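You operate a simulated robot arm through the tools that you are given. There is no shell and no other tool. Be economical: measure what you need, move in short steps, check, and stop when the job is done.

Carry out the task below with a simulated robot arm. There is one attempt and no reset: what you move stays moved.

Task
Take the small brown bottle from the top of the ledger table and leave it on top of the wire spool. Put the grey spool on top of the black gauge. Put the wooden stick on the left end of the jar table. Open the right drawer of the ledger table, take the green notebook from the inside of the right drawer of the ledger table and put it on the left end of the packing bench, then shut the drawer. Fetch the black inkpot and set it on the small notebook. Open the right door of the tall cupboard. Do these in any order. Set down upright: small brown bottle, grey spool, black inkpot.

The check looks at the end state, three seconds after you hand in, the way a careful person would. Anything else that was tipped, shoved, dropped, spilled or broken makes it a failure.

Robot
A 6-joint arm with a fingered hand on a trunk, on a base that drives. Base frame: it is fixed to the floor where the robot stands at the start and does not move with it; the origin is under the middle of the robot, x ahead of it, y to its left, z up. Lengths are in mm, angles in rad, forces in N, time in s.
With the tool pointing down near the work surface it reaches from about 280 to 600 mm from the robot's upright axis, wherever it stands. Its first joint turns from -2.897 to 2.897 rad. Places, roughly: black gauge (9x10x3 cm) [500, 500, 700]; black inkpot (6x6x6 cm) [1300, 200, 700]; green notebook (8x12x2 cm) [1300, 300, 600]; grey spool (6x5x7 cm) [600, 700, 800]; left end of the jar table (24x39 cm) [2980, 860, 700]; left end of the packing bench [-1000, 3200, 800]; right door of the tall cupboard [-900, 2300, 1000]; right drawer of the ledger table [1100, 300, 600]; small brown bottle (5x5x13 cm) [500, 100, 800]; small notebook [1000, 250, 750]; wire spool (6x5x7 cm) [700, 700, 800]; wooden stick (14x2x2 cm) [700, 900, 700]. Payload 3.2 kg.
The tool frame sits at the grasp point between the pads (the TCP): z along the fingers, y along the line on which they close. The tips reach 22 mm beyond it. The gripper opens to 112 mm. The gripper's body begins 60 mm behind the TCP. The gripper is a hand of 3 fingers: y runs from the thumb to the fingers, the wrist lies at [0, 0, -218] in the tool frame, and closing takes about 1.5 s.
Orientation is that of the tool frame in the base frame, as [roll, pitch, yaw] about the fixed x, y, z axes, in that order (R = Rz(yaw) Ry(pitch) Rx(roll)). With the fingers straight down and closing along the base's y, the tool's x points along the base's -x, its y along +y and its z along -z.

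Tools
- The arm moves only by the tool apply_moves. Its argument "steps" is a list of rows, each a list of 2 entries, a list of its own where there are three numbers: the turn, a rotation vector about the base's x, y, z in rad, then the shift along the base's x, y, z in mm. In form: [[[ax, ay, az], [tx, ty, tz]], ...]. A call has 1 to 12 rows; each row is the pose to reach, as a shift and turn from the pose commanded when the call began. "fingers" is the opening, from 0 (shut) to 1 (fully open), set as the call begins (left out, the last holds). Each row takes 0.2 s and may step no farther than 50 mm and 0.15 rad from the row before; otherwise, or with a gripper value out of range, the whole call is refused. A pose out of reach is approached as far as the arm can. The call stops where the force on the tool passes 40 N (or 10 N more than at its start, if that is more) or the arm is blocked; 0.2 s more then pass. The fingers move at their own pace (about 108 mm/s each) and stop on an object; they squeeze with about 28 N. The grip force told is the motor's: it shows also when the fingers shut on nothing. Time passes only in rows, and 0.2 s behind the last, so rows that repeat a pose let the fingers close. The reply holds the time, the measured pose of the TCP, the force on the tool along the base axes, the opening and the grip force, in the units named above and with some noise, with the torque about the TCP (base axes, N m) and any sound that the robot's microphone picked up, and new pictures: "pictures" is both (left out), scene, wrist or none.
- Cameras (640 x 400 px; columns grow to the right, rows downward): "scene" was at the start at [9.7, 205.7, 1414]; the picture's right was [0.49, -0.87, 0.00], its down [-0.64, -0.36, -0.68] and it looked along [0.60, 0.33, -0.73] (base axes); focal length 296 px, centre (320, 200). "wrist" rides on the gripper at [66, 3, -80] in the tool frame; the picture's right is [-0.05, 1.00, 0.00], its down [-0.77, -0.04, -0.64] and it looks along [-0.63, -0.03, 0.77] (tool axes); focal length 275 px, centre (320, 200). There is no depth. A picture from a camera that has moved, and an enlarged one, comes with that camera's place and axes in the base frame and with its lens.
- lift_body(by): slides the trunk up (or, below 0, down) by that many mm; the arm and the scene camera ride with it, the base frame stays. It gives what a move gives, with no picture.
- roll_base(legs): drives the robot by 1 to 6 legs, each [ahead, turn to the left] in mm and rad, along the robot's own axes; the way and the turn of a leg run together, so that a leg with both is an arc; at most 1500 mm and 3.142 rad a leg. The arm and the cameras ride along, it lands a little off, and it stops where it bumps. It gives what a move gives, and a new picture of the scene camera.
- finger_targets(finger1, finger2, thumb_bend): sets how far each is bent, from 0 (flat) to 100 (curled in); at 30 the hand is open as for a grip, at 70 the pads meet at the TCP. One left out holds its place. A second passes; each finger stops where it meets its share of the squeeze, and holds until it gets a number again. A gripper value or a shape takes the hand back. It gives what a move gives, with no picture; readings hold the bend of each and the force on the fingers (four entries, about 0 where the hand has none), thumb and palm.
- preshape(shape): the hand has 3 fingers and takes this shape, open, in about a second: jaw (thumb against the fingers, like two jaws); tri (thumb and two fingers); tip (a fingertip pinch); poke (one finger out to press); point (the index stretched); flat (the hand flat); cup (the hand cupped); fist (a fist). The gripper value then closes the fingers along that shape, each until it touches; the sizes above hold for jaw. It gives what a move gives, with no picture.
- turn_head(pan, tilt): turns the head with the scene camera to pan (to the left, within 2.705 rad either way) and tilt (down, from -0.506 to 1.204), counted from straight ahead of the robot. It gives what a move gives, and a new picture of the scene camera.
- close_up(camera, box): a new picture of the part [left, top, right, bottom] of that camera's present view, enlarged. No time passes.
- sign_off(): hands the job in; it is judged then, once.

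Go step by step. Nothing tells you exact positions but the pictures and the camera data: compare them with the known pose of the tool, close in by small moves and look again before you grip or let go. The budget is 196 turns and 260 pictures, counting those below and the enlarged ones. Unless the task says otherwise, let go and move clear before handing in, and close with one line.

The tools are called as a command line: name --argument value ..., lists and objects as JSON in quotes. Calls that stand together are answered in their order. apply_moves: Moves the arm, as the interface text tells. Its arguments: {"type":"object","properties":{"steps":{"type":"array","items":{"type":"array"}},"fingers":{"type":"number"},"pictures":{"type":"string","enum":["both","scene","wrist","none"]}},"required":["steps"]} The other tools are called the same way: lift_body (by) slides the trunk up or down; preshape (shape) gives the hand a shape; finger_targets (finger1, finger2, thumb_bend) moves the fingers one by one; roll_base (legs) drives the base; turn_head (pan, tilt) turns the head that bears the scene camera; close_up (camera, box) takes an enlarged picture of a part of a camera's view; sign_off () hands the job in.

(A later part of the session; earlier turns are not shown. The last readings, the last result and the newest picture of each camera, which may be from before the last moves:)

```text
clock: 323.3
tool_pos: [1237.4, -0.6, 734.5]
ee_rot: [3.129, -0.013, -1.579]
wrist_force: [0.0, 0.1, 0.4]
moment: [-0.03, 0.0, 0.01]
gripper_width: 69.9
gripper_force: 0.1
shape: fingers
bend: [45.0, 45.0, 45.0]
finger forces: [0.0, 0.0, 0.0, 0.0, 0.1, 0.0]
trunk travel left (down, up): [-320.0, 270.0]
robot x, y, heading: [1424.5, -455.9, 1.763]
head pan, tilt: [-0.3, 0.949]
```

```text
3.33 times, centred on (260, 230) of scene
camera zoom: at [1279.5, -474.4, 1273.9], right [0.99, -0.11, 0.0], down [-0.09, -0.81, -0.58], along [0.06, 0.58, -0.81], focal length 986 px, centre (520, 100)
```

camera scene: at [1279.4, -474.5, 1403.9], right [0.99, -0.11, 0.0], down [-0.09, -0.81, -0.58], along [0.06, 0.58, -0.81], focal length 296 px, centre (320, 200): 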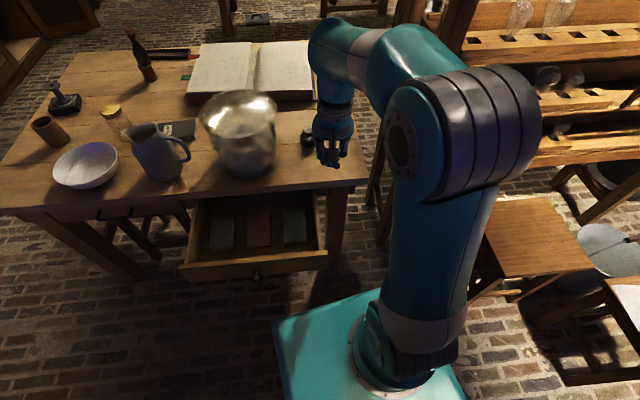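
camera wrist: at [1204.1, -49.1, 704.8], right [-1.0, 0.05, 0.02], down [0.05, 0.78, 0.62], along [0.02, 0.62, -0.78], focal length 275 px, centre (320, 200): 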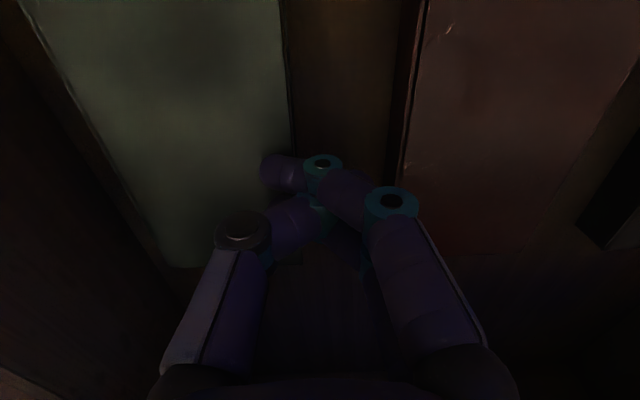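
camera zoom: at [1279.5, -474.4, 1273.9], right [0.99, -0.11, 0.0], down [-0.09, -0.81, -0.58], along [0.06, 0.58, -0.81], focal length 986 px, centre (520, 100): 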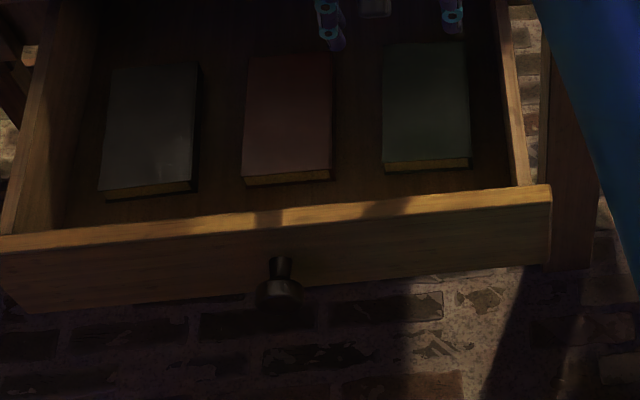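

Right gap to the wall is ~27 mm, so a nearly straight thumb fits. Set thumb 40, fingers 38 and descend around the notebook.

finger_targets --finger1 38 --finger2 38 --thumb_bend 40

apply_moves --steps '[[[0, 0, 0], [8, 8, -30]], [[0, 0, 0], [9, 10, -60]], [[0, 0, 0], [9, 10, -90]]]' --pictures "wrist"

close_up --camera "wrist" --box '[60, 0, 540, 300]'

```text
clock: 324.3
tool_pos: [1237.0, -0.3, 734.1]
ee_rot: [3.129, -0.012, -1.578]
wrist_force: [1.0, 0.3, -0.7]
moment: [0.02, 0.0, 0.0]
gripper_width: 86.1
gripper_force: 0.1
shape: fingers
bend: [38.0, 38.0, 40.0]
finger forces: [0.0, 0.1, 0.0, 0.1, 0.0, 0.1]
trunk travel left (down, up): [-320.0, 270.0]
robot x, y, heading: [1422.8, -458.7, 1.767]
head pan, tilt: [-0.3, 0.949]
```

```text
clock: 325.1
tool_pos: [1249.0, 9.2, 642.9]
ee_rot: [3.12, -0.02, -1.575]
wrist_force: [-0.1, -0.4, 0.6]
moment: [0.0, 0.0, 0.01]
gripper_width: 86.2
gripper_force: 0.0
shape: fingers
bend: [38.0, 38.0, 40.0]
finger forces: [0.1, 0.0, 0.0, 0.0, 0.0, 0.1]
trunk travel left (down, up): [-320.0, 270.0]
robot x, y, heading: [1422.2, -452.6, 1.767]
head pan, tilt: [-0.3, 0.949]
camera wrist: at [1245.5, -54.1, 724.1], right [-1.0, 0.05, 0.02], down [0.05, 0.78, 0.62], along [0.02, 0.62, -0.79], focal length 275 px, centre (320, 200)
```

wrist: 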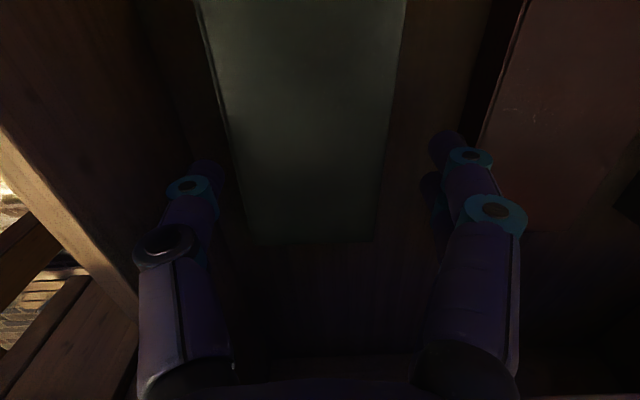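

```text
1.33 times, centred on (300, 150) of wrist
camera zoom: at [1245.5, -54.1, 724.1], right [-1.0, 0.05, 0.02], down [0.05, 0.78, 0.62], along [0.02, 0.62, -0.79], focal length 367 px, centre (347, 267)
```

zoom: 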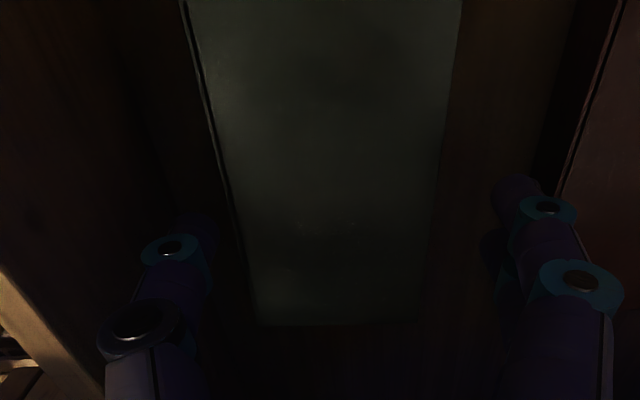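

Good clearance on both sides. Descend to about z 616.

apply_moves --steps '[[[0, 0, 0], [0, 0, -10]], [[0, 0, 0], [0, 0, -18]], [[0, 0, 0], [0, 0, -24]]]' --pictures "none"

apply_moves --steps '[[[0, 0, 0], [0, 0, -3]], [[0, 0, 0], [0, 0, -5]]]' --pictures "wrist"

```text
clock: 325.9
tool_pos: [1245.3, 13.8, 622.8]
ee_rot: [3.116, -0.026, -1.577]
wrist_force: [0.2, 0.1, -0.3]
moment: [-0.01, 0.0, 0.02]
gripper_width: 86.9
gripper_force: 0.1
shape: fingers
bend: [38.0, 38.0, 40.0]
finger forces: [0.0, 0.1, 0.0, 0.1, 0.6, 0.0]
out of reach, approached as far as the arm can: row 1, 2, 3
trunk travel left (down, up): [-320.0, 270.0]
robot x, y, heading: [1421.6, -460.3, 1.76]
head pan, tilt: [-0.3, 0.949]
```

```text
clock: 326.5
tool_pos: [1244.6, 14.6, 623.6]
ee_rot: [3.118, -0.023, -1.576]
wrist_force: [0.9, -0.7, -0.1]
moment: [0.02, -0.02, -0.01]
gripper_width: 87.1
gripper_force: 0.4
shape: fingers
bend: [38.0, 38.0, 40.0]
finger forces: [0.0, 0.1, 0.0, 0.0, 0.6, 0.0]
out of reach, approached as far as the arm can: row 1, 2
trunk travel left (down, up): [-320.0, 270.0]
robot x, y, heading: [1425.5, -455.3, 1.762]
head pan, tilt: [-0.3, 0.949]
camera wrist: at [1242.4, -49.0, 705.3], right [-1.0, 0.05, 0.02], down [0.06, 0.79, 0.62], along [0.01, 0.62, -0.79], focal length 275 px, centre (320, 200)
```

wrist: 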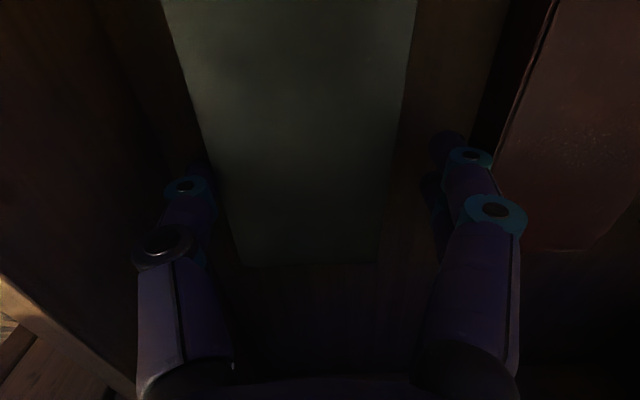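

finger_targets --thumb_bend 37

lift_body --by -8

```text
clock: 327.5
tool_pos: [1244.4, 14.9, 623.1]
ee_rot: [3.118, -0.023, -1.576]
wrist_force: [-0.2, -0.6, 1.0]
moment: [-0.03, 0.01, 0.0]
gripper_width: 90.5
gripper_force: 0.1
shape: fingers
bend: [38.0, 38.0, 37.0]
finger forces: [0.0, 0.0, 0.0, 0.0, 0.0, 0.0]
trunk travel left (down, up): [-320.0, 270.0]
robot x, y, heading: [1418.6, -457.3, 1.768]
head pan, tilt: [-0.3, 0.949]
```

```text
clock: 328.1
tool_pos: [1244.3, 14.5, 615.8]
ee_rot: [3.117, -0.022, -1.576]
wrist_force: [-1.6, 1.3, 6.3]
moment: [0.01, -0.3, 0.06]
gripper_width: 90.9
gripper_force: 3.4
shape: fingers
bend: [38.0, 38.0, 37.0]
finger forces: [0.0, 0.0, 0.0, 0.1, 6.5, 0.0]
trunk travel left (down, up): [-312.0, 278.0]
robot x, y, heading: [1427.7, -454.8, 1.761]
head pan, tilt: [-0.3, 0.949]
```

Thumb touches the drawer floor beside the notebook. Close the fingers and thumb on it.

finger_targets --finger1 60 --finger2 60 --thumb_bend 55

close_up --camera "wrist" --box '[60, 0, 540, 300]'

```text
clock: 329.1
tool_pos: [1245.5, 14.1, 616.4]
ee_rot: [3.117, -0.021, -1.578]
wrist_force: [0.7, 2.5, 28.8]
moment: [0.26, -0.02, -0.01]
gripper_width: 68.1
gripper_force: 23.7
shape: fingers
bend: [50.0, 51.0, 48.0]
finger forces: [7.9, 16.8, 0.0, 0.0, 22.8, 0.0]
trunk travel left (down, up): [-312.0, 278.0]
robot x, y, heading: [1423.0, -457.6, 1.769]
head pan, tilt: [-0.3, 0.949]
```

```text
1.33 times, centred on (300, 150) of wrist
camera zoom: at [1242.7, -49.7, 698.9], right [-1.0, 0.05, 0.03], down [0.06, 0.78, 0.62], along [0.01, 0.62, -0.79], focal length 367 px, centre (347, 267)
```

zoom: 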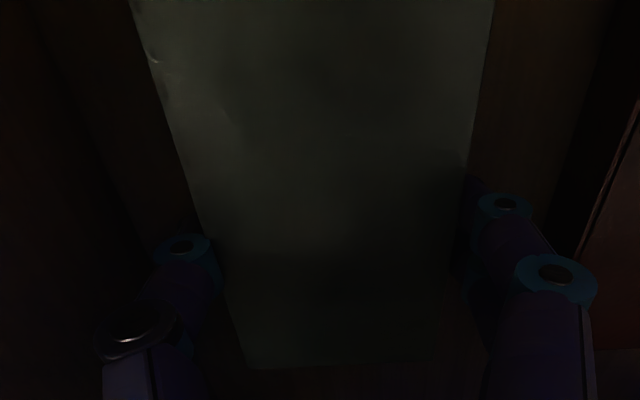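

Gripped (≈23 N). Lift with the trunk 40 mm and check.

lift_body --by 40

close_up --camera "wrist" --box '[60, 0, 540, 300]'

close_up --camera "scene" --box '[170, 170, 350, 290]'

```text
clock: 329.9
tool_pos: [1244.4, 13.7, 655.8]
ee_rot: [3.118, -0.025, -1.577]
wrist_force: [0.5, -0.6, -1.6]
moment: [0.0, -0.01, 0.0]
gripper_width: 67.6
gripper_force: 12.9
shape: fingers
bend: [50.0, 51.0, 49.0]
finger forces: [6.6, 6.6, 0.1, 0.0, 13.3, 0.1]
trunk travel left (down, up): [-352.0, 238.0]
robot x, y, heading: [1422.7, -456.1, 1.768]
head pan, tilt: [-0.3, 0.949]
```

```text
1.33 times, centred on (300, 150) of wrist
camera zoom: at [1242.4, -49.1, 736.9], right [-1.0, 0.05, 0.02], down [0.06, 0.79, 0.62], along [0.01, 0.62, -0.79], focal length 367 px, centre (347, 267)
```

zoom: 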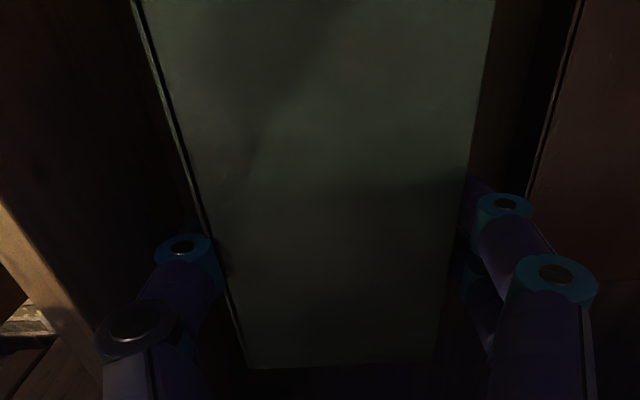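

```text
3.33 times, centred on (260, 230) of scene
camera zoom: at [1279.4, -474.3, 1305.9], right [0.99, -0.11, 0.0], down [-0.09, -0.81, -0.58], along [0.06, 0.58, -0.81], focal length 986 px, centre (520, 100)
```

zoom: 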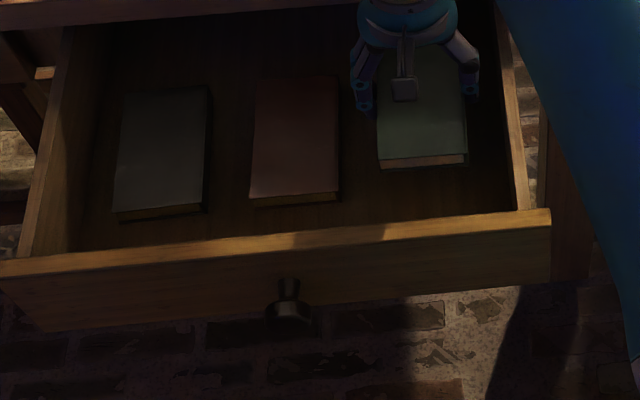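

Lifted. Tighten slightly, pull back −y 45 mm to clear the table edge, then raise.

finger_targets --finger1 66 --finger2 66 --thumb_bend 62

apply_moves --steps '[[[0, 0, 0], [0, -20, 3]], [[0, 0, 0], [0, -45, 5]], [[0, 0, 0], [0, -50, 40]], [[0, 0, 0], [0, -50, 80]]]' --pictures "none"

lift_body --by 98

close_up --camera "scene" --box '[170, 100, 410, 300]'

```text
clock: 330.9
tool_pos: [1244.8, 13.5, 655.1]
ee_rot: [3.116, -0.024, -1.578]
wrist_force: [-0.3, -0.1, -1.4]
moment: [0.02, -0.01, 0.03]
gripper_width: 66.8
gripper_force: 19.9
shape: fingers
bend: [48.0, 48.0, 52.0]
finger forces: [9.8, 10.4, 0.0, 0.0, 19.9, 0.1]
trunk travel left (down, up): [-352.0, 238.0]
robot x, y, heading: [1426.4, -458.6, 1.765]
head pan, tilt: [-0.3, 0.949]
```

```text
clock: 331.9
tool_pos: [1243.1, -37.4, 734.6]
ee_rot: [3.118, -0.024, -1.578]
wrist_force: [-1.1, -0.2, -2.8]
moment: [0.02, -0.03, -0.01]
gripper_width: 66.6
gripper_force: 19.9
shape: fingers
bend: [48.0, 48.0, 52.0]
finger forces: [9.8, 10.3, 0.0, 0.0, 20.0, 0.0]
out of reach, approached as far as the arm can: row 2
trunk travel left (down, up): [-352.0, 238.0]
robot x, y, heading: [1422.7, -457.0, 1.765]
head pan, tilt: [-0.3, 0.949]
```

```text
clock: 333.2
tool_pos: [1242.6, -37.7, 831.6]
ee_rot: [3.116, -0.024, -1.578]
wrist_force: [0.0, 0.4, -1.3]
moment: [0.04, 0.0, 0.01]
gripper_width: 66.8
gripper_force: 20.0
shape: fingers
bend: [48.0, 48.0, 52.0]
finger forces: [9.9, 10.3, 0.0, 0.1, 19.9, 0.1]
trunk travel left (down, up): [-450.0, 140.0]
robot x, y, heading: [1422.1, -457.0, 1.767]
head pan, tilt: [-0.3, 0.949]
```

```text
2.00 times, centred on (290, 200) of scene
camera zoom: at [1279.4, -474.3, 1403.9], right [0.99, -0.11, 0.0], down [-0.09, -0.81, -0.58], along [0.06, 0.58, -0.81], focal length 592 px, centre (380, 200)
```

zoom: 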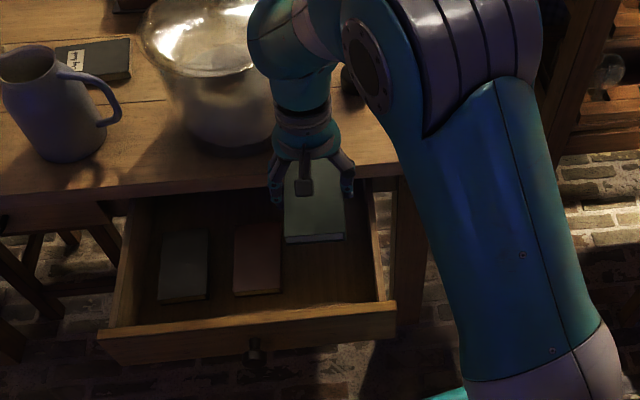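

Notebook is secured. Raise it and drive toward the packing bench around the table's near end.

apply_moves --steps '[[[0, 0, 0], [10, -20, 40]], [[0, 0, 0], [20, -40, 80]], [[0, 0, 0], [30, -60, 120]]]' --pictures "none"

roll_base --legs '[[-330, 0], [0, 1.375], [1500, 0], [50, 0], [0, -1.571], [1400, 0]]'

```text
clock: 334.0
tool_pos: [1272.8, -97.7, 953.3]
ee_rot: [3.118, -0.025, -1.577]
wrist_force: [-0.2, 0.2, -0.7]
moment: [-0.02, -0.03, -0.01]
gripper_width: 67.1
gripper_force: 19.6
shape: fingers
bend: [48.0, 48.0, 52.0]
finger forces: [9.7, 10.2, 0.1, 0.1, 20.0, 0.1]
trunk travel left (down, up): [-450.0, 140.0]
robot x, y, heading: [1423.9, -455.2, 1.768]
head pan, tilt: [-0.3, 0.949]
```

```text
clock: 357.5
tool_pos: [-1.7, 1047.6, 952.9]
ee_rot: [3.118, -0.023, -1.833]
wrist_force: [0.6, -0.1, -2.0]
moment: [0.03, 0.03, 0.01]
gripper_width: 66.3
gripper_force: 18.6
shape: fingers
bend: [48.0, 48.0, 52.0]
finger forces: [9.4, 10.0, 0.0, 0.0, 19.4, 0.0]
trunk travel left (down, up): [-450.0, 140.0]
robot x, y, heading: [54.9, 658.3, 1.514]
head pan, tilt: [-0.3, 0.949]
camera scene: at [-91.8, 680.9, 1403.9], right [0.93, -0.36, 0.0], down [-0.29, -0.76, -0.58], along [0.21, 0.54, -0.81], focal length 296 px, centre (320, 200)
```

scene: 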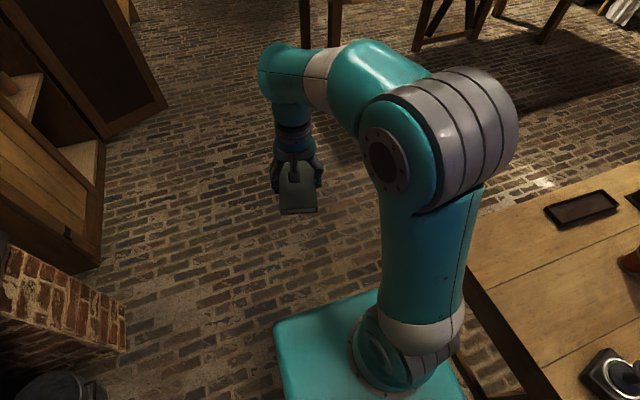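

Notebook still held. Continue north to y≈3000 and look at the bench.

roll_base --legs '[[0, 0.11], [1200, 0], [1150, 0]]'

turn_head --pan 1.5 --tilt 0.5

```text
clock: 370.0
tool_pos: [-116.1, 3483.7, 952.4]
ee_rot: [3.116, -0.025, -1.759]
wrist_force: [0.2, 0.0, -1.1]
moment: [0.04, 0.01, 0.0]
gripper_width: 66.7
gripper_force: 19.9
shape: fingers
bend: [48.0, 48.0, 52.0]
finger forces: [9.4, 9.9, 0.0, 0.0, 19.5, 0.0]
trunk travel left (down, up): [-450.0, 140.0]
robot x, y, heading: [-34.4, 3104.5, 1.579]
head pan, tilt: [-0.3, 0.949]
camera scene: at [-177.9, 3112.1, 1403.9], right [0.96, -0.29, 0.0], down [-0.23, -0.78, -0.58], along [0.17, 0.56, -0.81], focal length 296 px, centre (320, 200)
```

scene: 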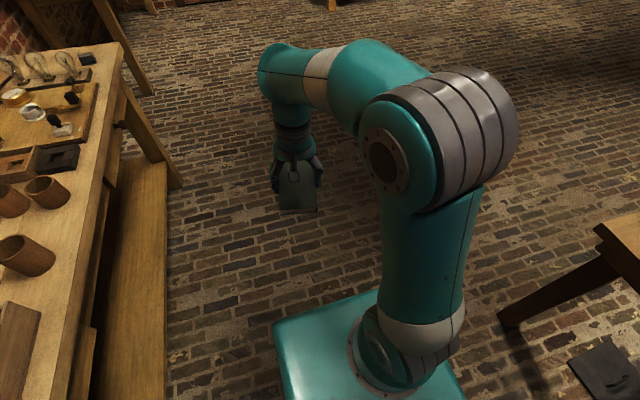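

```text
clock: 371.8
tool_pos: [-114.9, 3484.0, 954.0]
ee_rot: [3.119, -0.024, -1.759]
wrist_force: [0.0, 0.0, -0.7]
moment: [0.01, 0.01, -0.01]
gripper_width: 66.4
gripper_force: 19.1
shape: fingers
bend: [48.0, 48.0, 52.0]
finger forces: [9.3, 9.9, 0.0, 0.0, 19.5, 0.0]
trunk travel left (down, up): [-450.0, 140.0]
robot x, y, heading: [-32.3, 3101.5, 1.578]
head pan, tilt: [1.499, 0.499]
camera scene: at [-289.5, 3047.8, 1441.4], right [0.06, 1.0, 0.0], down [0.48, -0.03, -0.88], along [-0.88, 0.05, -0.48], focal length 296 px, centre (320, 200)
```

scene: 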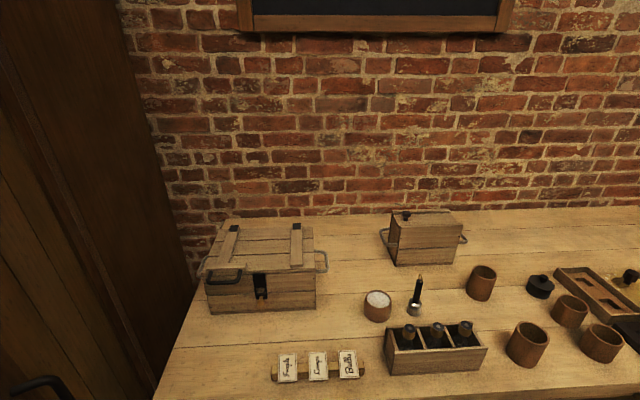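

The free spot between the boxes at about [-925,3172] matches the stated left end. Turn to face the bench and approach.

roll_base --legs '[[75, 0], [0, 1.565], [230, 0]]'

turn_head --pan -0.2 --tilt 0.8

```text
clock: 377.9
tool_pos: [-649.1, 3116.1, 952.2]
ee_rot: [3.118, -0.025, -0.224]
wrist_force: [-0.1, -0.8, -1.3]
moment: [0.0, 0.0, 0.01]
gripper_width: 66.5
gripper_force: 18.9
shape: fingers
bend: [48.0, 48.0, 52.0]
finger forces: [9.3, 9.8, 0.0, 0.0, 19.2, 0.0]
trunk travel left (down, up): [-450.0, 140.0]
robot x, y, heading: [-265.3, 3184.8, 3.113]
head pan, tilt: [1.499, 0.499]
camera scene: at [-219.3, 2928.7, 1441.4], right [-1.0, 0.1, 0.0], down [0.05, 0.48, -0.88], along [-0.09, -0.87, -0.48], focal length 296 px, centre (320, 200)
```

scene: 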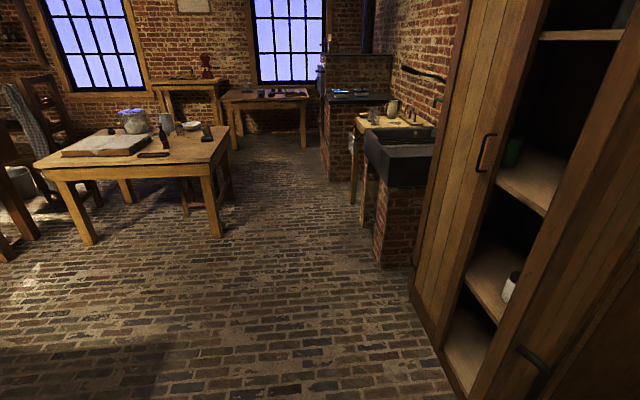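

```text
clock: 379.6
tool_pos: [-649.4, 3117.1, 952.7]
ee_rot: [3.116, -0.026, -0.225]
wrist_force: [-0.3, -0.7, -1.6]
moment: [0.0, 0.0, 0.0]
gripper_width: 66.5
gripper_force: 18.9
shape: fingers
bend: [48.0, 48.0, 52.0]
finger forces: [9.3, 9.8, 0.0, 0.1, 19.2, 0.1]
trunk travel left (down, up): [-450.0, 140.0]
robot x, y, heading: [-265.7, 3182.4, 3.116]
head pan, tilt: [-0.201, 0.799]
camera scene: at [-288.6, 3037.4, 1415.5], right [0.22, 0.97, 0.0], down [0.7, -0.16, -0.7], along [-0.68, 0.16, -0.72], focal length 296 px, centre (320, 200)
```

scene: 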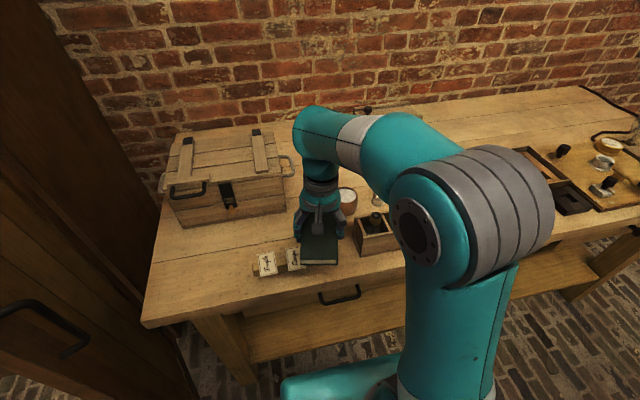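

Keep the hand's slight yaw. Drive 45 mm closer and extend over the free spot.

roll_base --legs '[[45, 0]]'

apply_moves --steps '[[[0, 0, 0], [-10, 40, 10]], [[0, 0, 0], [-45, 52, 10]], [[0, 0, 0], [-90, 52, 10]], [[0, 0, 0], [-135, 52, 0]], [[0, 0, 0], [-180, 52, 0]], [[0, 0, 0], [-210, 52, -10]]]' --pictures "both"

```text
clock: 380.5
tool_pos: [-694.0, 3118.0, 952.7]
ee_rot: [3.116, -0.025, -0.225]
wrist_force: [-0.3, 0.1, -0.5]
moment: [0.02, -0.02, 0.0]
gripper_width: 66.4
gripper_force: 18.8
shape: fingers
bend: [48.0, 48.0, 52.0]
finger forces: [9.3, 9.8, 0.0, 0.1, 19.2, 0.0]
trunk travel left (down, up): [-450.0, 140.0]
robot x, y, heading: [-311.7, 3190.0, 3.115]
head pan, tilt: [-0.201, 0.799]
camera scene: at [-334.4, 3038.6, 1415.4], right [0.22, 0.97, 0.0], down [0.7, -0.16, -0.7], along [-0.68, 0.16, -0.72], focal length 296 px, centre (320, 200)
```

scene: 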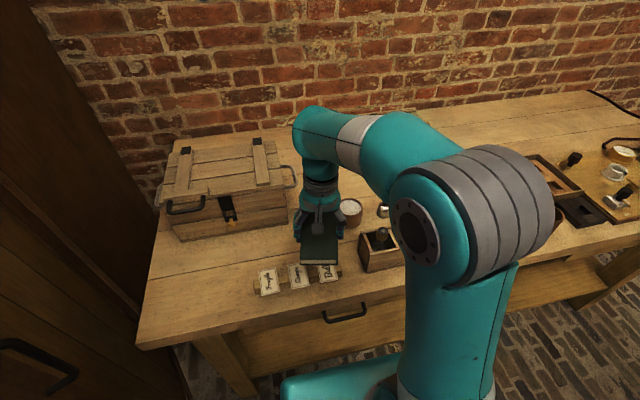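

```text
clock: 381.9
tool_pos: [-891.4, 3170.7, 942.9]
ee_rot: [3.117, -0.025, -0.224]
wrist_force: [-0.5, -0.1, 0.2]
moment: [0.0, -0.03, 0.03]
gripper_width: 66.1
gripper_force: 19.4
shape: fingers
bend: [48.0, 48.0, 53.0]
finger forces: [9.1, 9.7, 0.0, 0.0, 19.1, 0.0]
out of reach, approached as far as the arm can: row 6
trunk travel left (down, up): [-450.0, 140.0]
robot x, y, heading: [-313.1, 3184.6, 3.116]
head pan, tilt: [-0.201, 0.799]
camera scene: at [-332.8, 3038.6, 1415.5], right [0.22, 0.97, 0.0], down [0.7, -0.16, -0.7], along [-0.68, 0.16, -0.72], focal length 296 px, centre (320, 200)
camera wrist: at [-829.6, 3156.1, 1025.3], right [-0.27, -0.96, 0.02], down [-0.76, 0.23, 0.62], along [-0.6, 0.15, -0.79], focal length 275 px, centre (320, 200)
```

scene: 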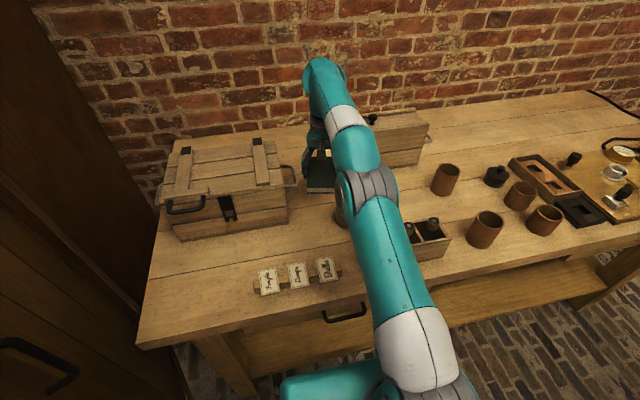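
wrist: 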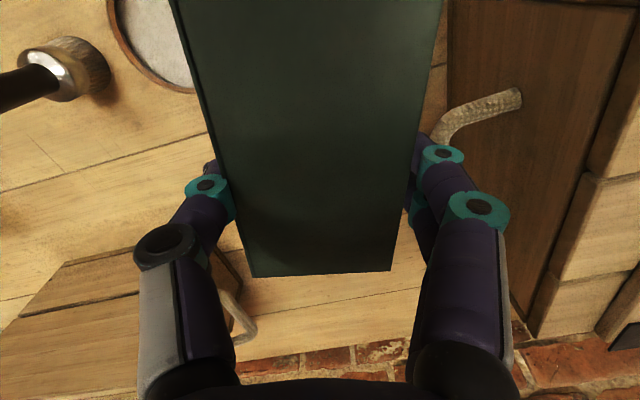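

Clearances are fine after a 12 mm shift to +y. Lower with the trunk.

apply_moves --steps '[[[0, 0, 0], [0, 12, -5]]]' --pictures "none"

lift_body --by -75

close_up --camera "wrist" --box '[0, 0, 640, 400]'

close_up --camera "scene" --box '[240, 90, 420, 230]'

```text
clock: 382.3
tool_pos: [-892.7, 3184.1, 936.8]
ee_rot: [3.117, -0.026, -0.226]
wrist_force: [0.4, 0.2, -1.8]
moment: [0.0, 0.02, 0.0]
gripper_width: 66.3
gripper_force: 19.0
shape: fingers
bend: [48.0, 48.0, 53.0]
finger forces: [9.1, 9.7, 0.0, 0.0, 19.1, 0.0]
trunk travel left (down, up): [-450.0, 140.0]
robot x, y, heading: [-308.5, 3185.4, 3.109]
head pan, tilt: [-0.201, 0.799]
```

```text
clock: 383.4
tool_pos: [-891.9, 3182.4, 862.0]
ee_rot: [3.117, -0.023, -0.224]
wrist_force: [-3.1, -0.9, 4.0]
moment: [0.13, -0.21, -0.05]
gripper_width: 66.5
gripper_force: 19.7
shape: fingers
bend: [48.0, 47.0, 54.0]
finger forces: [9.8, 11.2, 0.1, 0.0, 18.9, 0.1]
trunk travel left (down, up): [-375.0, 215.0]
robot x, y, heading: [-312.4, 3186.9, 3.118]
head pan, tilt: [-0.201, 0.799]
```

```text
1.00 times, centred on (320, 200) of wrist (not enlarged: the box is as wide or as high as the picture)
camera zoom: at [-831.0, 3168.2, 945.0], right [-0.27, -0.96, 0.02], down [-0.75, 0.23, 0.62], along [-0.6, 0.15, -0.79], focal length 275 px, centre (320, 200)
```

zoom: 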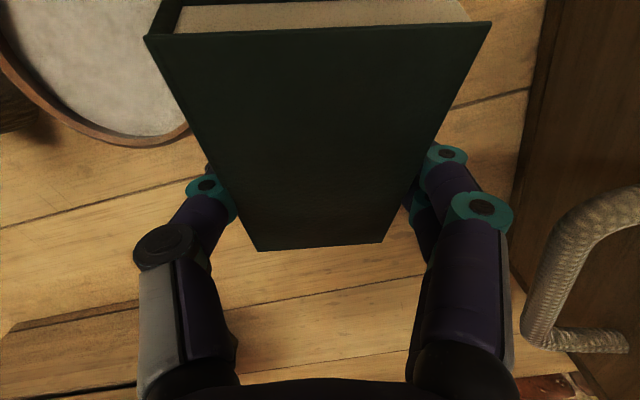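

```text
2.86 times, centred on (330, 160) of scene
camera zoom: at [-333.6, 3038.3, 1340.5], right [0.22, 0.97, 0.0], down [0.7, -0.16, -0.7], along [-0.68, 0.16, -0.72], focal length 845 px, centre (291, 314)
```

zoom: 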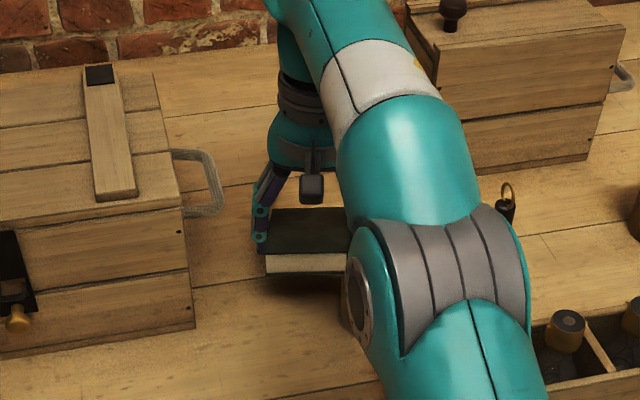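

Its far end has touched the bench first; lower gently so it settles flat.

apply_moves --steps '[[[0, 0, 0], [0, 0, -4]], [[0, 0, 0], [0, 0, -8]], [[0, 0, 0], [0, 0, -12]]]' --pictures "wrist"

close_up --camera "scene" --box '[240, 90, 420, 230]'

```text
clock: 384.2
tool_pos: [-892.3, 3182.2, 851.8]
ee_rot: [3.116, -0.019, -0.222]
wrist_force: [-3.1, -3.4, 15.2]
moment: [0.09, -0.13, -0.09]
gripper_width: 66.7
gripper_force: 19.1
shape: fingers
bend: [48.0, 46.0, 55.0]
finger forces: [10.0, 11.2, 0.0, 0.1, 17.1, 0.0]
trunk travel left (down, up): [-375.0, 215.0]
robot x, y, heading: [-311.7, 3185.6, 3.115]
head pan, tilt: [-0.201, 0.799]
camera wrist: at [-831.0, 3168.3, 934.1], right [-0.27, -0.96, 0.02], down [-0.75, 0.23, 0.62], along [-0.6, 0.15, -0.79], focal length 275 px, centre (320, 200)
```

wrist: 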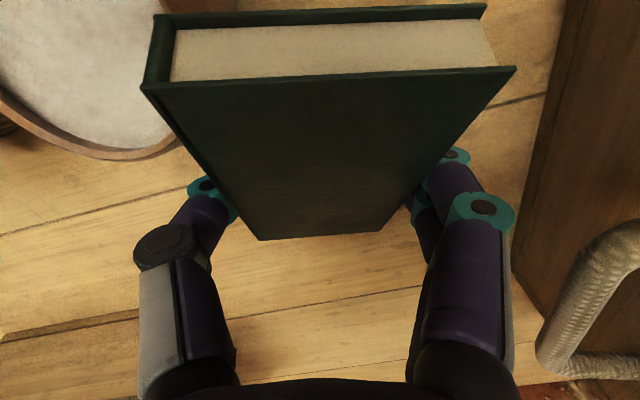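

```text
2.86 times, centred on (330, 160) of scene
camera zoom: at [-332.5, 3037.9, 1340.7], right [0.22, 0.97, 0.0], down [0.7, -0.16, -0.7], along [-0.68, 0.16, -0.72], focal length 845 px, centre (291, 314)
```

zoom: 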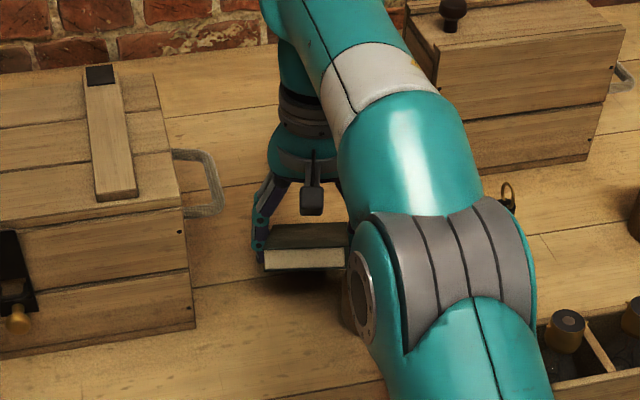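

The near corner is resting on the salt pot. Raise, shift 40 mm further back and 8 mm to −y, and try again.

apply_moves --steps '[[[0, 0, 0], [0, 0, 15]], [[0, 0, 0], [0, -4, 35]], [[0, 0, 0], [0, -8, 50]]]' --pictures "none"

roll_base --legs '[[42, 0]]'

close_up --camera "wrist" --box '[0, 0, 640, 400]'

```text
clock: 385.1
tool_pos: [-882.9, 3183.4, 896.8]
ee_rot: [3.12, -0.02, -0.224]
wrist_force: [-0.6, -0.9, -1.3]
moment: [-0.01, 0.0, 0.0]
gripper_width: 66.6
gripper_force: 18.9
shape: fingers
bend: [48.0, 47.0, 54.0]
finger forces: [9.0, 9.7, 0.0, 0.0, 18.6, 0.1]
out of reach, approached as far as the arm can: row 2, 3
trunk travel left (down, up): [-375.0, 215.0]
robot x, y, heading: [-313.0, 3188.3, 3.115]
head pan, tilt: [-0.201, 0.799]
```

```text
clock: 385.9
tool_pos: [-925.4, 3185.0, 896.6]
ee_rot: [3.118, -0.02, -0.224]
wrist_force: [-0.6, 0.7, -0.6]
moment: [-0.02, 0.01, 0.0]
gripper_width: 66.5
gripper_force: 18.9
shape: fingers
bend: [48.0, 47.0, 54.0]
finger forces: [9.0, 9.8, 0.0, 0.0, 18.7, 0.1]
trunk travel left (down, up): [-375.0, 215.0]
robot x, y, heading: [-353.0, 3192.1, 3.116]
head pan, tilt: [-0.201, 0.799]
camera scene: at [-376.9, 3039.7, 1340.5], right [0.22, 0.97, 0.0], down [0.7, -0.16, -0.7], along [-0.68, 0.16, -0.72], focal length 296 px, centre (320, 200)
```

scene: 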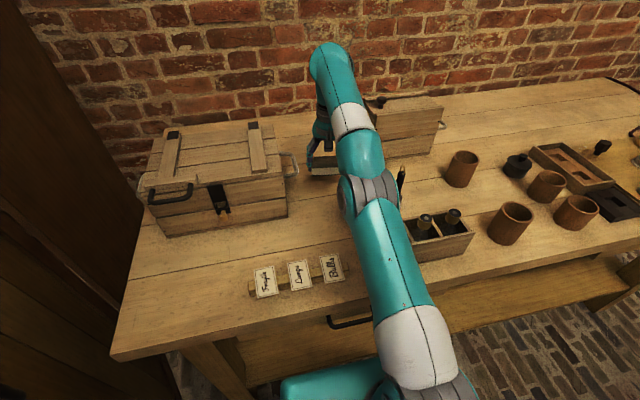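

```text
1.00 times, centred on (320, 200) of wrist (not enlarged: the box is as wide or as high as the picture)
camera zoom: at [-863.8, 3170.2, 978.1], right [-0.27, -0.96, 0.02], down [-0.75, 0.22, 0.62], along [-0.6, 0.15, -0.78], focal length 275 px, centre (320, 200)
```

zoom: 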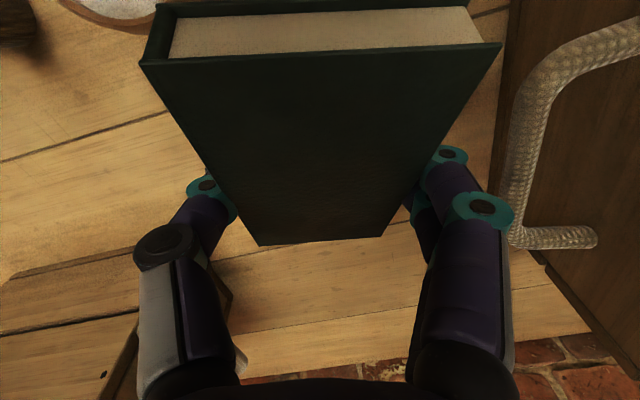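

Clear of the pot now. Lower stepwise; the far edge should touch first and rotate it flat.

apply_moves --steps '[[[0, 0, 0], [0, 0, -12]], [[0, 0, 0], [0, 0, -24]], [[0, 0, 0], [0, 0, -36]]]' --pictures "none"

apply_moves --steps '[[[0, 0, 0], [0, 0, -5]], [[0, 0, 0], [0, 0, -10]], [[0, 0, 0], [0, 0, -15]]]' --pictures "wrist"

```text
clock: 386.7
tool_pos: [-933.0, 3183.9, 868.2]
ee_rot: [3.12, -0.02, -0.224]
wrist_force: [-0.4, 0.4, -0.9]
moment: [-0.01, -0.01, 0.01]
gripper_width: 66.9
gripper_force: 18.3
shape: fingers
bend: [48.0, 47.0, 54.0]
finger forces: [9.0, 9.8, 0.0, 0.0, 18.7, 0.0]
out of reach, approached as far as the arm can: row 2, 3
trunk travel left (down, up): [-375.0, 215.0]
robot x, y, heading: [-348.8, 3188.4, 3.117]
head pan, tilt: [-0.201, 0.799]
```

```text
clock: 387.5
tool_pos: [-937.5, 3184.4, 853.9]
ee_rot: [3.122, -0.023, -0.222]
wrist_force: [-0.9, 0.6, 0.1]
moment: [0.02, 0.0, 0.01]
gripper_width: 66.5
gripper_force: 18.6
shape: fingers
bend: [48.0, 47.0, 54.0]
finger forces: [8.9, 9.8, 0.1, 0.1, 18.7, 0.1]
out of reach, approached as far as the arm can: row 2, 3
trunk travel left (down, up): [-375.0, 215.0]
robot x, y, heading: [-355.4, 3188.9, 3.119]
head pan, tilt: [-0.201, 0.799]
camera wrist: at [-876.4, 3170.0, 937.4], right [-0.27, -0.96, 0.02], down [-0.75, 0.22, 0.62], along [-0.6, 0.15, -0.79], focal length 275 px, centre (320, 200)
```

wrist: 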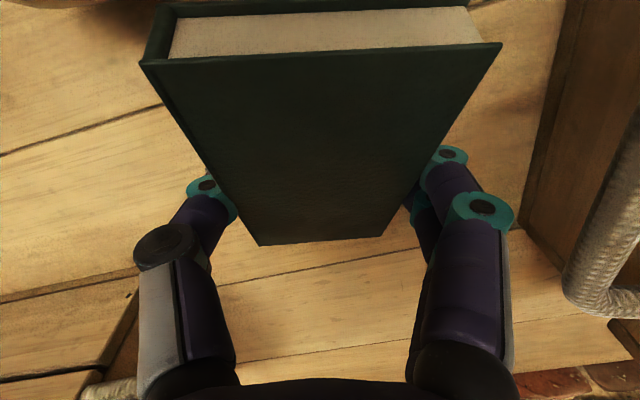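

lift_body --by -12

lift_body --by -8

```text
clock: 388.1
tool_pos: [-938.2, 3184.0, 843.6]
ee_rot: [3.12, -0.021, -0.224]
wrist_force: [0.3, 0.0, 2.5]
moment: [-0.1, 0.17, 0.07]
gripper_width: 66.5
gripper_force: 19.3
shape: fingers
bend: [48.0, 47.0, 54.0]
finger forces: [9.3, 10.2, 0.1, 0.0, 19.6, 0.0]
trunk travel left (down, up): [-363.0, 227.0]
robot x, y, heading: [-352.8, 3186.5, 3.118]
head pan, tilt: [-0.201, 0.799]
```

```text
clock: 388.7
tool_pos: [-938.4, 3185.0, 835.1]
ee_rot: [3.12, -0.021, -0.223]
wrist_force: [0.6, 0.3, 4.2]
moment: [-0.11, 0.22, -0.01]
gripper_width: 66.3
gripper_force: 21.0
shape: fingers
bend: [48.0, 48.0, 54.0]
finger forces: [9.5, 9.9, 0.0, 0.1, 20.3, 0.1]
trunk travel left (down, up): [-355.0, 235.0]
robot x, y, heading: [-350.1, 3186.7, 3.112]
head pan, tilt: [-0.201, 0.799]
```

Far edge is touching and it rotates as intended. Continue down.

lift_body --by -10

lift_body --by -8

close_up --camera "wrist" --box '[0, 0, 640, 400]'

```text
clock: 389.3
tool_pos: [-937.5, 3183.9, 825.7]
ee_rot: [3.122, -0.021, -0.222]
wrist_force: [-0.2, 0.4, 7.7]
moment: [0.1, 0.28, 0.03]
gripper_width: 66.2
gripper_force: 22.1
shape: fingers
bend: [48.0, 48.0, 54.0]
finger forces: [9.4, 10.0, 0.0, 0.0, 24.1, 0.0]
trunk travel left (down, up): [-345.0, 245.0]
robot x, y, heading: [-351.9, 3187.9, 3.115]
head pan, tilt: [-0.201, 0.799]
```

```text
clock: 389.7
tool_pos: [-937.3, 3183.6, 826.6]
ee_rot: [3.119, -0.006, -0.22]
wrist_force: [0.8, 0.2, 10.0]
moment: [0.3, 0.11, 0.02]
gripper_width: 66.4
gripper_force: 22.3
shape: fingers
bend: [48.0, 49.0, 55.0]
finger forces: [9.1, 9.2, 0.0, 0.0, 26.4, 0.0]
trunk travel left (down, up): [-340.0, 250.0]
robot x, y, heading: [-355.7, 3190.0, 3.116]
head pan, tilt: [-0.201, 0.799]
stopped: the force on the tool passed its limit at 47 N (the readings are from after the stop); the commanded pose is now the measured one
```

```text
1.00 times, centred on (320, 200) of wrist (not enlarged: the box is as wide or as high as the picture)
camera zoom: at [-875.3, 3169.6, 907.1], right [-0.27, -0.96, 0.02], down [-0.75, 0.22, 0.63], along [-0.61, 0.15, -0.78], focal length 275 px, centre (320, 200)
```

zoom: 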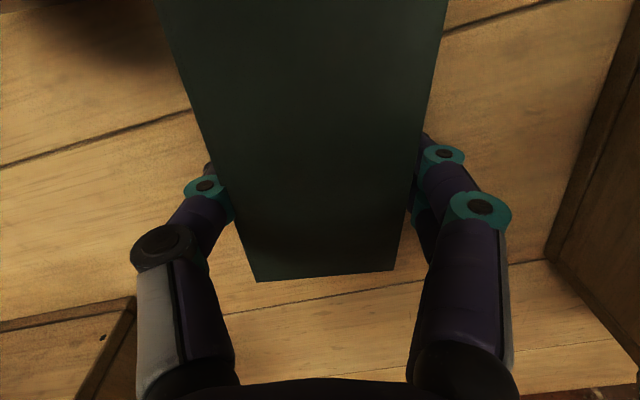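

It lies flat now. Release by opening the fingers and thumb.

finger_targets --finger1 36 --finger2 36 --thumb_bend 36

lift_body --by 110

close_up --camera "wrist" --box '[0, 0, 640, 400]'

```text
clock: 390.7
tool_pos: [-938.0, 3183.2, 824.4]
ee_rot: [3.117, -0.01, -0.222]
wrist_force: [-0.4, -4.0, 8.8]
moment: [0.41, -0.12, -0.09]
gripper_width: 93.2
gripper_force: 4.5
shape: fingers
bend: [36.0, 36.0, 37.0]
finger forces: [0.0, 0.0, 0.1, 0.1, 9.2, 0.0]
trunk travel left (down, up): [-340.0, 250.0]
robot x, y, heading: [-355.4, 3190.5, 3.119]
head pan, tilt: [-0.201, 0.799]
```

```text
clock: 392.1
tool_pos: [-938.8, 3183.9, 934.9]
ee_rot: [3.119, -0.012, -0.22]
wrist_force: [0.3, -0.8, -0.8]
moment: [0.01, 0.02, 0.01]
gripper_width: 94.3
gripper_force: 0.0
shape: fingers
bend: [36.0, 36.0, 36.0]
finger forces: [0.0, 0.1, 0.1, 0.0, 0.1, 0.0]
trunk travel left (down, up): [-450.0, 140.0]
robot x, y, heading: [-355.1, 3189.5, 3.11]
head pan, tilt: [-0.201, 0.799]
```

```text
1.00 times, centred on (320, 200) of wrist (not enlarged: the box is as wide or as high as the picture)
camera zoom: at [-876.4, 3169.6, 1015.7], right [-0.27, -0.96, 0.02], down [-0.75, 0.22, 0.63], along [-0.61, 0.15, -0.78], focal length 275 px, centre (320, 200)
```

zoom: 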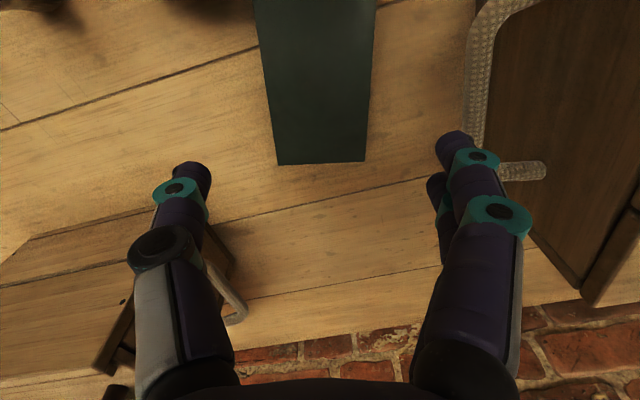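

The green notebook lies flat on the bench. Raise, back out, and return toward the ledger table's −y side.

lift_body --by 100

roll_base --legs '[[-320, 0], [0, 1.61], [1500, 0], [1500, 0], [880, 0]]'

lift_body --by -100

```text
clock: 393.5
tool_pos: [-939.4, 3183.0, 1035.8]
ee_rot: [3.12, -0.012, -0.221]
wrist_force: [-0.1, 0.8, 0.1]
moment: [0.02, 0.01, 0.0]
gripper_width: 94.3
gripper_force: 0.0
shape: fingers
bend: [36.0, 36.0, 36.0]
finger forces: [0.1, 0.0, 0.1, 0.0, 0.0, 0.0]
trunk travel left (down, up): [-550.0, 40.0]
robot x, y, heading: [-354.2, 3189.3, 3.114]
head pan, tilt: [-0.201, 0.799]
```

```text
clock: 418.3
tool_pos: [168.1, -1371.5, 1033.3]
ee_rot: [3.118, -0.013, 1.408]
wrist_force: [0.1, 0.0, 1.0]
moment: [0.0, -0.03, 0.03]
gripper_width: 94.5
gripper_force: 0.2
shape: fingers
bend: [36.0, 36.0, 36.0]
finger forces: [0.0, 0.1, 0.0, 0.0, 0.0, 0.0]
trunk travel left (down, up): [-550.0, 40.0]
robot x, y, heading: [131.9, -783.2, -1.539]
head pan, tilt: [-0.201, 0.799]
camera scene: at [280.1, -801.3, 1515.3], right [-0.99, 0.17, 0.0], down [0.12, 0.71, -0.7], along [-0.12, -0.69, -0.72], focal length 296 px, centre (320, 200)
```

scene: 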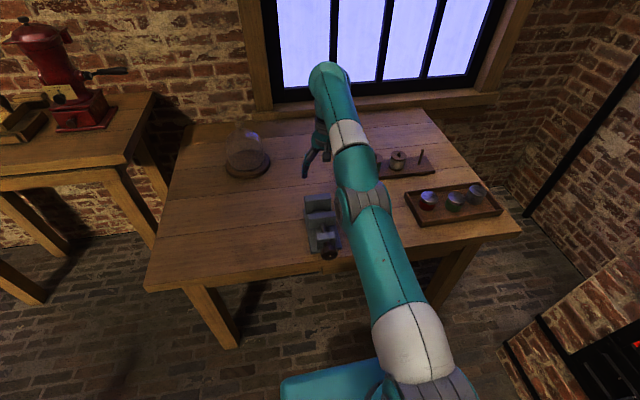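

```text
clock: 419.6
tool_pos: [168.0, -1371.5, 934.3]
ee_rot: [3.117, -0.01, 1.406]
wrist_force: [0.2, -0.4, -0.2]
moment: [0.01, 0.03, -0.02]
gripper_width: 94.6
gripper_force: 0.0
shape: fingers
bend: [36.0, 36.0, 36.0]
finger forces: [0.1, 0.1, 0.1, 0.0, 0.1, 0.0]
trunk travel left (down, up): [-450.0, 140.0]
robot x, y, heading: [131.6, -786.7, -1.536]
head pan, tilt: [-0.201, 0.799]
```

Retract the arm, then turn and drive to in front of the open drawer.

apply_moves --steps '[[[0, 0, 0], [0, 20, 30]], [[0, 0, 0], [0, 60, 45]], [[0, 0, 0], [-5, 105, 45]], [[0, 0, 0], [-10, 150, 45]], [[0, 0, 0], [-15, 190, 45]]]' --pictures "none"

roll_base --legs '[[0, 1.54], [1000, 0], [0, 1.571]]'

```text
clock: 420.8
tool_pos: [127.8, -1336.7, 1012.5]
ee_rot: [3.121, -0.022, 1.416]
wrist_force: [-0.6, 0.2, 0.6]
moment: [0.04, 0.03, 0.04]
gripper_width: 95.1
gripper_force: 0.0
shape: fingers
bend: [36.0, 36.0, 36.0]
finger forces: [0.1, 0.0, 0.0, 0.0, 0.0, 0.0]
out of reach, approached as far as the arm can: row 1, 2, 3, 4, 5
trunk travel left (down, up): [-450.0, 140.0]
robot x, y, heading: [130.9, -788.2, -1.541]
head pan, tilt: [-0.201, 0.799]
```

```text
clock: 433.5
tool_pos: [1170.1, -239.7, 1012.8]
ee_rot: [3.121, -0.021, -1.775]
wrist_force: [-0.2, 0.3, 0.2]
moment: [0.04, 0.03, -0.01]
gripper_width: 94.8
gripper_force: 0.1
shape: fingers
bend: [36.0, 36.0, 36.0]
finger forces: [0.1, 0.0, 0.1, 0.0, 0.1, 0.1]
trunk travel left (down, up): [-450.0, 140.0]
robot x, y, heading: [1128.8, -788.7, 1.551]
head pan, tilt: [-0.201, 0.799]
camera scene: at [987.1, -763.9, 1415.3], right [0.98, -0.22, 0.0], down [-0.16, -0.7, -0.7], along [0.15, 0.68, -0.72], focal length 296 px, centre (320, 200)
```

scene: 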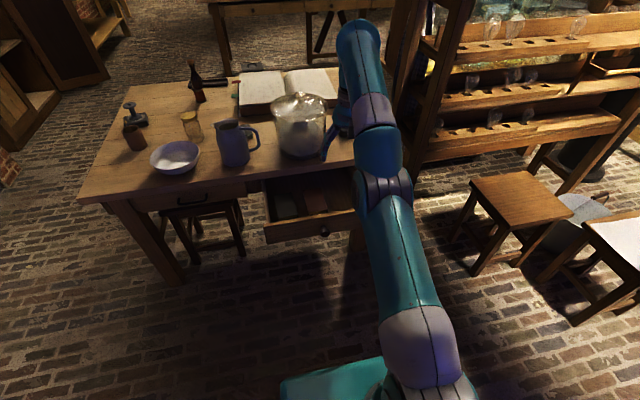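

I'll shut the drawer with a horizontal fist. First yaw the hand slightly to free the wrist and retract.

apply_moves --steps '[[[0, 0, -0.1], [-5, -10, 0]], [[0, 0, -0.2], [-10, -40, 0]], [[0, 0, -0.2], [-20, -75, 0]], [[0, 0, -0.2], [-30, -105, 0]]]' --fingers 0 --pictures "none"

lift_body --by -300

```text
clock: 434.5
tool_pos: [1138.1, -344.8, 1014.7]
ee_rot: [3.12, -0.018, -1.975]
wrist_force: [0.2, -0.6, -0.5]
moment: [0.06, 0.02, 0.0]
gripper_width: 0.0
gripper_force: 28.4
shape: jaw
bend: [67.0, 67.0, 75.0]
finger forces: [0.0, 0.0, 0.1, 0.0, 0.0, 0.0]
out of reach, approached as far as the arm can: row 1, 2
trunk travel left (down, up): [-450.0, 140.0]
robot x, y, heading: [1138.0, -786.3, 1.547]
head pan, tilt: [-0.201, 0.799]
```

```text
clock: 437.5
tool_pos: [1137.6, -345.6, 713.4]
ee_rot: [3.121, -0.02, -1.978]
wrist_force: [-0.1, -0.2, 0.1]
moment: [-0.01, 0.02, 0.01]
gripper_width: 0.2
gripper_force: 27.5
shape: jaw
bend: [67.0, 67.0, 75.0]
finger forces: [0.0, 0.0, 0.0, 0.0, 0.0, 0.0]
trunk travel left (down, up): [-150.0, 440.0]
robot x, y, heading: [1135.2, -787.3, 1.553]
head pan, tilt: [-0.201, 0.799]
```

roll_base --legs '[[-120, 0.02]]'

apply_moves --steps '[[[0.1312, -0.0563, 0], [12, 28.5, -17]], [[0.2625, -0.1125, 0], [24, 56.5, -29.5]], [[0.3937, -0.1688, 0], [35.7, 83.3, -37.8]], [[0.5249, -0.225, 0], [46.4, 108.3, -42.1]], [[0.6562, -0.2813, 0], [56.3, 131.2, -42.6]], [[0.7874, -0.3376, 0], [64.9, 151.5, -39.8]], [[0.9186, -0.3938, 0], [72.3, 168.5, -34.2]], [[1.0499, -0.4501, 0], [78.1, 182.2, -26.1]], [[1.1811, -0.5064, 0], [82.4, 192.3, -16]], [[1.3123, -0.5626, 0], [85, 198.3, -4.8]], [[1.4437, -0.619, 0], [86, 200.3, 7]]]' --pictures "none"

```text
clock: 438.8
tool_pos: [1126.4, -466.6, 712.9]
ee_rot: [3.12, -0.021, -1.957]
wrist_force: [-0.4, 0.4, -0.7]
moment: [0.01, 0.0, -0.02]
gripper_width: 0.2
gripper_force: 27.5
shape: jaw
bend: [67.0, 67.0, 75.0]
finger forces: [0.0, 0.0, 0.0, 0.0, 0.0, 0.1]
trunk travel left (down, up): [-150.0, 440.0]
robot x, y, heading: [1134.4, -904.1, 1.568]
head pan, tilt: [-0.201, 0.799]
camera scene: at [985.5, -887.2, 1115.3], right [0.98, -0.2, 0.0], down [-0.14, -0.7, -0.7], along [0.14, 0.68, -0.72], focal length 296 px, centre (320, 200)
```

scene: 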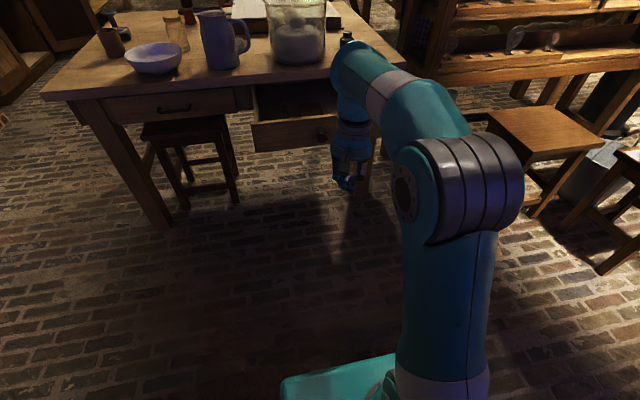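

```text
clock: 441.2
tool_pos: [1206.3, -261.3, 725.9]
ee_rot: [-2.52, 1.539, -1.339]
wrist_force: [0.0, 0.0, 0.4]
moment: [-0.02, 0.01, -0.02]
gripper_width: 0.0
gripper_force: 27.9
shape: jaw
bend: [67.0, 67.0, 75.0]
finger forces: [0.0, 0.1, 0.0, 0.0, 0.0, 0.0]
out of reach, approached as far as the arm can: row 2, 3, 4, 5, 6, 11
trunk travel left (down, up): [-150.0, 440.0]
robot x, y, heading: [1133.6, -906.7, 1.572]
head pan, tilt: [-0.201, 0.799]
```

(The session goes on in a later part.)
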